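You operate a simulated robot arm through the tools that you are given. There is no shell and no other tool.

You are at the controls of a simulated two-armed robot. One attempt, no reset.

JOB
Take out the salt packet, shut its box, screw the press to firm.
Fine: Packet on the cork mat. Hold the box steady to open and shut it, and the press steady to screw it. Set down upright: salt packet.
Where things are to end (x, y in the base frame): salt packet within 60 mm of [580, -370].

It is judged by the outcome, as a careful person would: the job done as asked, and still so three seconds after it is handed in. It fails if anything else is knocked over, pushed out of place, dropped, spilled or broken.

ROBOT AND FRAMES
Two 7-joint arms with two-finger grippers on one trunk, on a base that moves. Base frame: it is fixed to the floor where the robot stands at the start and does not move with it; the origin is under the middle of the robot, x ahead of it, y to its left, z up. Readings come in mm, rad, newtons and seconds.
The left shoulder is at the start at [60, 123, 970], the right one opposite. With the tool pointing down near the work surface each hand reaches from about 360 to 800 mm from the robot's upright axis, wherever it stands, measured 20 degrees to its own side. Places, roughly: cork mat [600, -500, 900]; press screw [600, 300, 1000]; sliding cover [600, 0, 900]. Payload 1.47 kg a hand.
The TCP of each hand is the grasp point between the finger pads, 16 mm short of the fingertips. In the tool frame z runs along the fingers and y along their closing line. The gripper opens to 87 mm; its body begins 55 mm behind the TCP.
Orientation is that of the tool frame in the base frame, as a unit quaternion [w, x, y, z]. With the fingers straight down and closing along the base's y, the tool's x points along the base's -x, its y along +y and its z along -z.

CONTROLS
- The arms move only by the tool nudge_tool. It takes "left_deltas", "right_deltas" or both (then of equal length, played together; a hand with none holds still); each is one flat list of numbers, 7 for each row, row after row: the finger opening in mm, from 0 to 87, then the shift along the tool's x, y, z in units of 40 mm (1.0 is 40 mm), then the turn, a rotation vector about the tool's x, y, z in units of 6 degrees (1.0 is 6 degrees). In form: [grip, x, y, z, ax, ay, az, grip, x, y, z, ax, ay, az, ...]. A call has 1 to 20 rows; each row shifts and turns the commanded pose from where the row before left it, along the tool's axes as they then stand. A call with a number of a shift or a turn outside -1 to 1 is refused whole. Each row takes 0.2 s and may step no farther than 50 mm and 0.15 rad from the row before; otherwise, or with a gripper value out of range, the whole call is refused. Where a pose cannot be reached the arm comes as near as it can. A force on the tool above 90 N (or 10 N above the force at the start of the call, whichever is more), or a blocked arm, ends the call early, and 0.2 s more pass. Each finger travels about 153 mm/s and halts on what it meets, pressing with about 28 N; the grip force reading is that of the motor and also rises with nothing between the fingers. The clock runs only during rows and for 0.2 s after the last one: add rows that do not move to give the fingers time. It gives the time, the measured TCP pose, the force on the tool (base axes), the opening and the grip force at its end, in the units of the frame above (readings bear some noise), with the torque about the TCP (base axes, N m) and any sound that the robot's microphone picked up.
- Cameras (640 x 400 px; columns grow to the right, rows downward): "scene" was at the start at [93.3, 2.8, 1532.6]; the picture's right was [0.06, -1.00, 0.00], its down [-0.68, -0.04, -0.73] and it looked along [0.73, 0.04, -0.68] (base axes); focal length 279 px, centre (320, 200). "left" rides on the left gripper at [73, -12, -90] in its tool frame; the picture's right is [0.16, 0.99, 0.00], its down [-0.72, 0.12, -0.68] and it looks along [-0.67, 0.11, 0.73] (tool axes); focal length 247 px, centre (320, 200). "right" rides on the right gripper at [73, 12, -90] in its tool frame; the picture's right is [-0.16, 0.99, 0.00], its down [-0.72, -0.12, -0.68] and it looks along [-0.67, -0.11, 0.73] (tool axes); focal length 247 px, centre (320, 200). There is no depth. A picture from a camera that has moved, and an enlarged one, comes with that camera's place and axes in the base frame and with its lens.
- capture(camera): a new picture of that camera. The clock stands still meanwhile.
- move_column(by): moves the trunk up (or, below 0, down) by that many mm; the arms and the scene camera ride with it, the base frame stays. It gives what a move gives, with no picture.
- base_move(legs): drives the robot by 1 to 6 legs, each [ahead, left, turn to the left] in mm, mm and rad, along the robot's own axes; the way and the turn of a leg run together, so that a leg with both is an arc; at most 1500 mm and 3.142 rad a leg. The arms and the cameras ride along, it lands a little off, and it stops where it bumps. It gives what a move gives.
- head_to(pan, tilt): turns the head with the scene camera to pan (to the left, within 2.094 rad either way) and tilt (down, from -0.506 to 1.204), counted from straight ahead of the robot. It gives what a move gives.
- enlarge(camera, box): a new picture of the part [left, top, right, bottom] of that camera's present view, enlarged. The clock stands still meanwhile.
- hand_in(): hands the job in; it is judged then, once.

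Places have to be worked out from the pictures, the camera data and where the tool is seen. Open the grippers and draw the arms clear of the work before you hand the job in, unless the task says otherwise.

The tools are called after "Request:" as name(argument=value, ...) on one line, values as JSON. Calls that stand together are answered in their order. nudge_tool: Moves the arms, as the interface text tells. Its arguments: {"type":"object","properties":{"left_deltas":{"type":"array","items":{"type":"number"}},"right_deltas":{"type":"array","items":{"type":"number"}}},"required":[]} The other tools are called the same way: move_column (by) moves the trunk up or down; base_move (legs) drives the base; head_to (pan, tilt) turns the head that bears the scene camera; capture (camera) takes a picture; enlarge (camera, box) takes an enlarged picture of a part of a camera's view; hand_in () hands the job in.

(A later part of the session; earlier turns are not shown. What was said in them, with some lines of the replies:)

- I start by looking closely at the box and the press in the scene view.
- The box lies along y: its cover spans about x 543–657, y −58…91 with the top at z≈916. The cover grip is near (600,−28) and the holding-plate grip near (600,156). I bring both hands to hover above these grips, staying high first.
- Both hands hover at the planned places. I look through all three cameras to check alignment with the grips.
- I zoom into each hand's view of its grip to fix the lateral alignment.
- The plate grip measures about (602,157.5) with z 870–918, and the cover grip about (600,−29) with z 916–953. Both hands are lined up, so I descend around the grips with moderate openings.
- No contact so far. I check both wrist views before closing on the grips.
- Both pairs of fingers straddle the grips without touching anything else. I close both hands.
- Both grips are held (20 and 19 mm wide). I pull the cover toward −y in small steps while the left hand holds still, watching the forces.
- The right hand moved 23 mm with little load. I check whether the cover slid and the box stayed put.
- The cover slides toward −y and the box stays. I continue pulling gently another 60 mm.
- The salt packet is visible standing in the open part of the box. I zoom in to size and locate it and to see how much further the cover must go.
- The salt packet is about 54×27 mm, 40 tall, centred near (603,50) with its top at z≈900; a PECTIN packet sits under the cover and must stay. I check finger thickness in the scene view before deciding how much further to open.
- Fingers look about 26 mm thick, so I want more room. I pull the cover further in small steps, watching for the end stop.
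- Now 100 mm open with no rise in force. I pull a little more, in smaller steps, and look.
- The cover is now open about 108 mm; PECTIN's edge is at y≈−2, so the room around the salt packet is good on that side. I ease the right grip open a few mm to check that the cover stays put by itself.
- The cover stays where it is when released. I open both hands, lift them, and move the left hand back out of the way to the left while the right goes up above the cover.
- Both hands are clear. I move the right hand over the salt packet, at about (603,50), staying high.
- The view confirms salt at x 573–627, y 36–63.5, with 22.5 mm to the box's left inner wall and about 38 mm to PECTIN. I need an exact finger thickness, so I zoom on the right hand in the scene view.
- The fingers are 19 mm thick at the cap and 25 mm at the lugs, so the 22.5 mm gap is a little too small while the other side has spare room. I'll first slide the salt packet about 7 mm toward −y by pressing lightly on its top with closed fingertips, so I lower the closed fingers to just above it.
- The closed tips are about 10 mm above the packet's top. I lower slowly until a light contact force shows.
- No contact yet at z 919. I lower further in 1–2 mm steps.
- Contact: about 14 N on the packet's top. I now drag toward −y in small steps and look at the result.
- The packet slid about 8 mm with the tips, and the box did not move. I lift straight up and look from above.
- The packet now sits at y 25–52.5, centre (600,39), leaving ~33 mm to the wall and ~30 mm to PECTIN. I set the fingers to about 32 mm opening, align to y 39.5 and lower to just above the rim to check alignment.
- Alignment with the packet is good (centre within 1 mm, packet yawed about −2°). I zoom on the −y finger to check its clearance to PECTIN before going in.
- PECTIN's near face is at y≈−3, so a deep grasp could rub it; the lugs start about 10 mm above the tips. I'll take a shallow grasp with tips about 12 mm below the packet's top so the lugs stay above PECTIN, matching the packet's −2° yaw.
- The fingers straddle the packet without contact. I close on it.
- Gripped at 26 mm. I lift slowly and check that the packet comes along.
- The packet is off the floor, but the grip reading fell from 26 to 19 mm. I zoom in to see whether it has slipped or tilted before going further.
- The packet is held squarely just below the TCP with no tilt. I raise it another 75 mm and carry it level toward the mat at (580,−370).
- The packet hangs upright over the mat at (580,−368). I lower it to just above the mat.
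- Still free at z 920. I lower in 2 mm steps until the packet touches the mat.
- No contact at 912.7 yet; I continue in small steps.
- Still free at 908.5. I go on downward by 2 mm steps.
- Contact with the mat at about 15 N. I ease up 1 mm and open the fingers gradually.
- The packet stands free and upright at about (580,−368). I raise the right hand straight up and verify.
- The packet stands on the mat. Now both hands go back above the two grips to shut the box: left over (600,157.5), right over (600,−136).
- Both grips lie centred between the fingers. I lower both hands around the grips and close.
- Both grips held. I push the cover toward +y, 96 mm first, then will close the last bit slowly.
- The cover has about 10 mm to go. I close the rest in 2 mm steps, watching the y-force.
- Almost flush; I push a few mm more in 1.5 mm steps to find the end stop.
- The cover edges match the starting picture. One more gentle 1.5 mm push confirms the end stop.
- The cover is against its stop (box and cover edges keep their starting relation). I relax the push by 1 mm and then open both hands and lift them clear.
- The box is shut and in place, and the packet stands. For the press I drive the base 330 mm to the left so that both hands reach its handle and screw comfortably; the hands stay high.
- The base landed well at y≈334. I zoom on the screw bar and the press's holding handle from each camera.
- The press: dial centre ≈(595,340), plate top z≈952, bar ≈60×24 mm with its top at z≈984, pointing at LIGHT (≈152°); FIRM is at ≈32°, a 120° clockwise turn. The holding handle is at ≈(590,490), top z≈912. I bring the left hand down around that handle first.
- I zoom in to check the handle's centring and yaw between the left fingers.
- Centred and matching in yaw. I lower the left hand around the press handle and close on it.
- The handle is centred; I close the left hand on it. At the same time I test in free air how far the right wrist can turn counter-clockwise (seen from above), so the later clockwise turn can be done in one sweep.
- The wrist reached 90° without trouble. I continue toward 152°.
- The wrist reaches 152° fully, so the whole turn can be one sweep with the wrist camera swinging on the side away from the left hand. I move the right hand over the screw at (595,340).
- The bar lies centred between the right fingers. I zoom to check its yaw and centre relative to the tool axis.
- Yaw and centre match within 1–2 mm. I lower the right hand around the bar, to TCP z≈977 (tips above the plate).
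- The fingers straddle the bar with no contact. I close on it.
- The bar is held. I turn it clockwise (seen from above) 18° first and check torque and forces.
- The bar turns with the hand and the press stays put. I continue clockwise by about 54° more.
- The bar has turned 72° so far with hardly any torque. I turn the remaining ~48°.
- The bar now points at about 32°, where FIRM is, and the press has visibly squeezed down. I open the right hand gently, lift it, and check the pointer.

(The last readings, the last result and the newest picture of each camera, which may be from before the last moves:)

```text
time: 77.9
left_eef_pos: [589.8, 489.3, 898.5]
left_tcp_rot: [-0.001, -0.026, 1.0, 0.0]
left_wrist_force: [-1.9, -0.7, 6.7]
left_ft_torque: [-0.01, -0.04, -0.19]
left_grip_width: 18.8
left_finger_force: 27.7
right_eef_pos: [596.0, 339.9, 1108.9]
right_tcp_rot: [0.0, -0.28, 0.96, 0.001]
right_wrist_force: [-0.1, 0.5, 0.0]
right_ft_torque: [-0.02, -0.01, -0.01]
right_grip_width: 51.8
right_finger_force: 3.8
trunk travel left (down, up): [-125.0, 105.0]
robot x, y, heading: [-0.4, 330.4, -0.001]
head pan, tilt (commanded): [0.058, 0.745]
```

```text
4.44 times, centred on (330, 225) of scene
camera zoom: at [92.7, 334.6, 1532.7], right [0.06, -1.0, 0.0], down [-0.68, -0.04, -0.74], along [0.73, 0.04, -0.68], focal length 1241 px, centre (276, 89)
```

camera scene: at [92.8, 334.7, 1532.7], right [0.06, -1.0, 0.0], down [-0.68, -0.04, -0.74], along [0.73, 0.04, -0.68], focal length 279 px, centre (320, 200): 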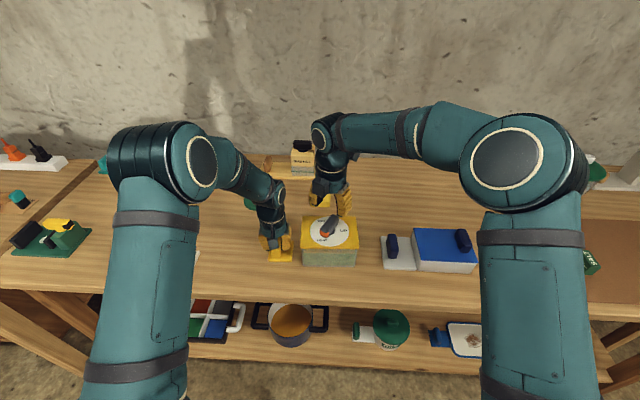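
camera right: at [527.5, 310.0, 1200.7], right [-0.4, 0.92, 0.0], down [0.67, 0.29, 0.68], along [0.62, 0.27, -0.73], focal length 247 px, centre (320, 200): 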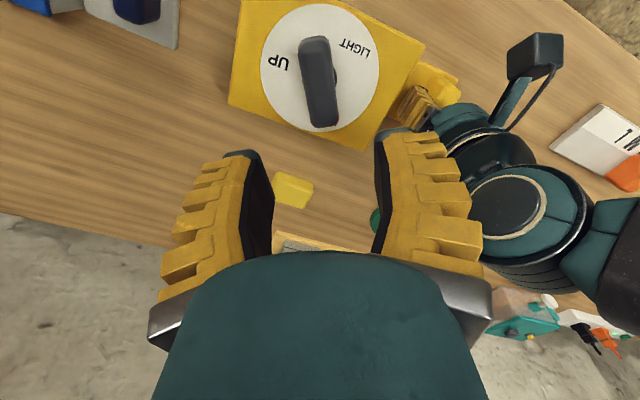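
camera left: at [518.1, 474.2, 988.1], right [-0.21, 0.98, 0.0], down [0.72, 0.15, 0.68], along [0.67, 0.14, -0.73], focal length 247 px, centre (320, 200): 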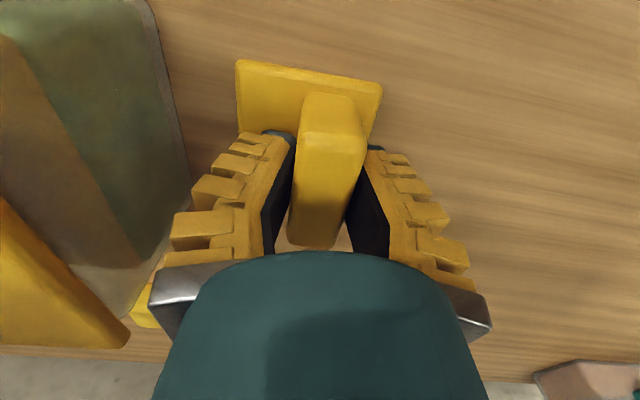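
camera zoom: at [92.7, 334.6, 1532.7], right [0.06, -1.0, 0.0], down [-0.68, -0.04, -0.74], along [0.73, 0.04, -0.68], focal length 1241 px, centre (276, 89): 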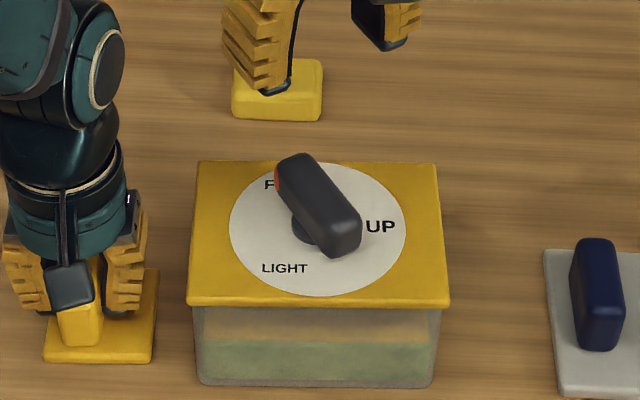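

The orange pointer is at about 32°, on FIRM (≈33°), and it stayed after release. I move the right hand up and away, and release the press handle with the left hand and lift it clear.

Request:
nudge_tool(left_deltas=[5, 0, 0, 0, 0, 0, 0, 5, 0, 0, 0, 0, 0, 0, 5, 0, 0, 0, 0, 0, 0, 5, 0, 0, 0, 0, 0, 0, 5, 0, 0, 0, 0, 0, 0, 20, 0, 0, 0, 0, 0, 0, 32, 0, 0, 0, 0, 0, 0, 44, 0, 0, 0, 0, 0, 0, 44, 0, 0, 0, 0, 0, 0, 44, 0, 0, -0.4, 0, 0, 0, 44, 0, 0, -0.7, 0, 0, 0, 44, 0, 0, -0.7, 0, 0, 0, 44, 0, 0, -0.7, 0, 0, 0, 44, 0, 0, -0.7, 0, 0, 0, 44, 0, 0, -0.7, 0, 0, 0, 44, 0, 0, -0.7, 0, 0, 0, 44, 0, 0, -0.7, 0, 0, 0, 44, 0, 0, 0, 0, 0, 0], right_deltas=[46, 0, 0, -0.6, 0, 0, 0, 46, 0.61, -0.5, 0, 0, 0, 0, 46, 0.61, -0.5, 0, 0, 0, 0, 46, 0.61, -0.5, 0, 0, 0, 0, 46, 0.61, -0.5, 0, 0, 0, 0, 46, 0.61, -0.5, 0, 0, 0, 0, 46, 0, 0, 0, 0, 0, 0, 46, 0, 0, 0, 0, 0, 0, 46, 0, 0, 0, 0, 0, 0, 46, 0, 0, 0, 0, 0, 0, 46, 0, 0, 0, 0, 0, 0, 46, 0, 0, 0, 0, 0, 0, 46, 0, 0, 0, 0, 0, 0, 46, 0, 0, 0, 0, 0, 0, 46, 0, 0, 0, 0, 0, 0, 46, 0, 0, 0, 0, 0, 0, 46, 0, 0, 0, 0, 0, 0, 46, 0, 0, 0, 0, 0, 0])

Request:
capture(camera="scene")

Request:
enlarge(camera="scene", box=[255, 195, 375, 275])

```text
time: 81.7
left_eef_pos: [590.3, 489.2, 1109.8]
left_tcp_rot: [0.0, -0.025, 1.0, 0.0]
left_wrist_force: [-0.4, 0.6, -0.9]
left_ft_torque: [-0.02, -0.03, -0.02]
left_grip_width: 49.6
left_finger_force: 3.7
right_eef_pos: [545.9, 189.2, 1131.9]
right_tcp_rot: [0.0, -0.28, 0.96, 0.0]
right_wrist_force: [0.0, 0.9, -0.5]
right_ft_torque: [-0.03, 0.02, 0.02]
right_grip_width: 51.4
right_finger_force: 4.0
trunk travel left (down, up): [-125.0, 105.0]
robot x, y, heading: [-0.8, 332.6, 0.003]
head pan, tilt (commanded): [0.058, 0.745]
```

```text
taken
camera scene: at [94.0, 334.9, 1532.6], right [0.06, -1.0, 0.0], down [-0.68, -0.04, -0.73], along [0.73, 0.04, -0.68], focal length 279 px, centre (320, 200)
```

scene: 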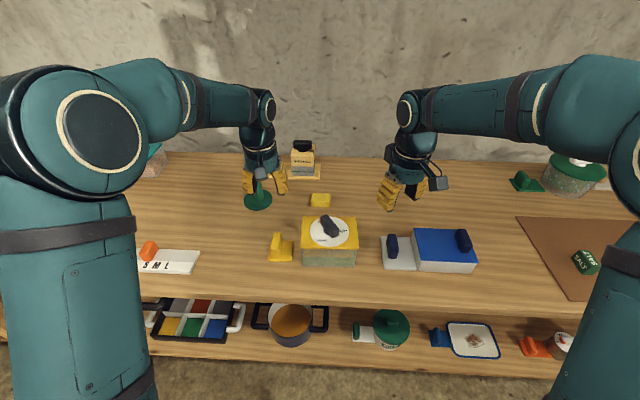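

```text
5.00 times, centred on (315, 235) of scene
camera zoom: at [94.0, 334.9, 1532.6], right [0.06, -1.0, 0.0], down [-0.68, -0.04, -0.73], along [0.73, 0.04, -0.68], focal length 1396 px, centre (345, 25)
```

zoom: 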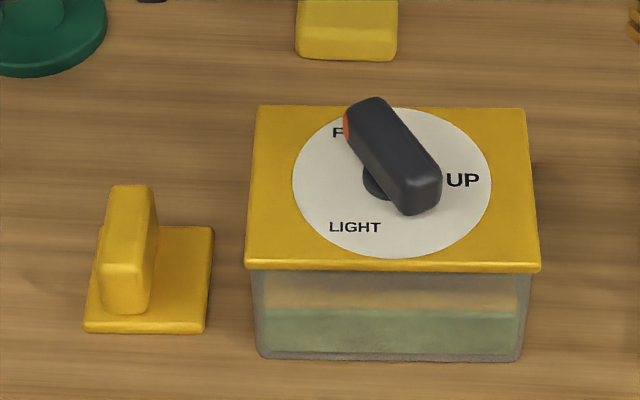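

The press is in its old place with the pointer at FIRM. I check the box and the packet once more before handing in.

Request:
enlarge(camera="scene", box=[370, 210, 490, 290])

Request:
enlarge(camera="scene", box=[510, 210, 640, 300])

Request:
capture(camera="right")

```text
5.00 times, centred on (430, 250) of scene
camera zoom: at [94.0, 334.9, 1532.6], right [0.06, -1.0, 0.0], down [-0.68, -0.04, -0.73], along [0.73, 0.04, -0.68], focal length 1396 px, centre (-230, -50)
```

zoom: 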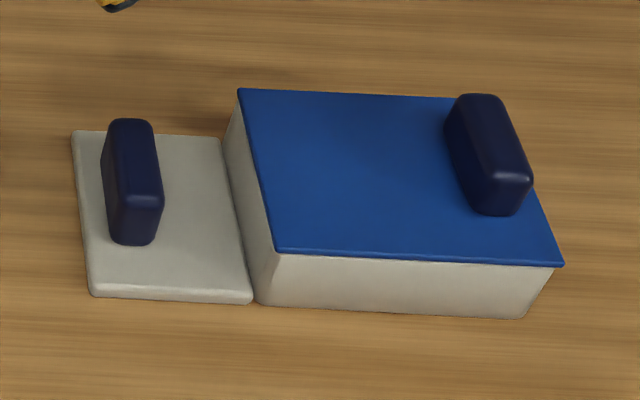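

```text
4.44 times, centred on (575, 255) of scene
camera zoom: at [94.0, 334.9, 1532.6], right [0.06, -1.0, 0.0], down [-0.68, -0.04, -0.73], along [0.73, 0.04, -0.68], focal length 1241 px, centre (-813, -44)
```

zoom: 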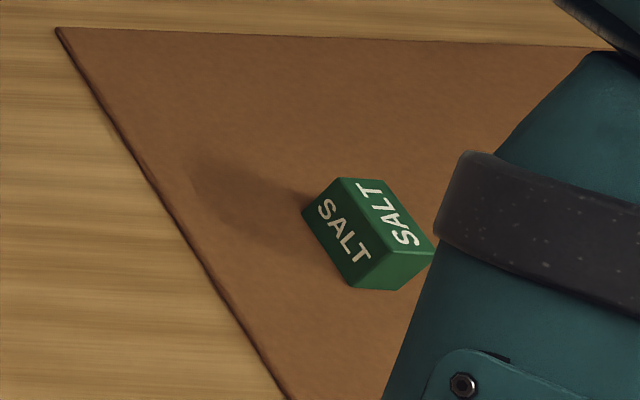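

```text
taken
camera right: at [478.6, 160.2, 1223.6], right [-0.4, 0.92, 0.0], down [0.67, 0.29, 0.68], along [0.62, 0.27, -0.73], focal length 247 px, centre (320, 200)
```

right: 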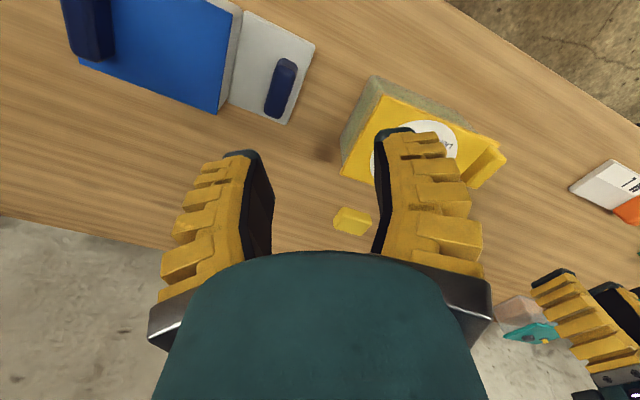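

The box is shut, the packet stands upright on the mat near (580,−367), the press is at FIRM, and both open hands are well above the work. I hand the job in.

Request:
hand_in()

```text
The job is handed in.
```

The job is done and handed in; I haven't seen the judge's verdict.

- **Salt packet:** It stands upright on the cork mat at about (580, −367), roughly 3 mm from the target. To get the fingers around it I first slid it about 11 mm sideways inside the box. The pectin packet in the same box was left alone.
- **Box:** I opened and shut it with the left hand holding its plate. The cover is closed and its edges match the starting pictures. The whole box shifted about 1–2 mm when I pressed the cover against its stop.
- **Press:** With the left hand holding its handle, I turned the screw about 120° clockwise from LIGHT to FIRM. The pointer reads within about 1–2° of the FIRM mark and stayed there after I let go. I felt no hard stop, so FIRM is judged from the dial.

Both grippers are open and the arms are raised clear. Nothing else was knocked, dropped or spilled in any picture I took.
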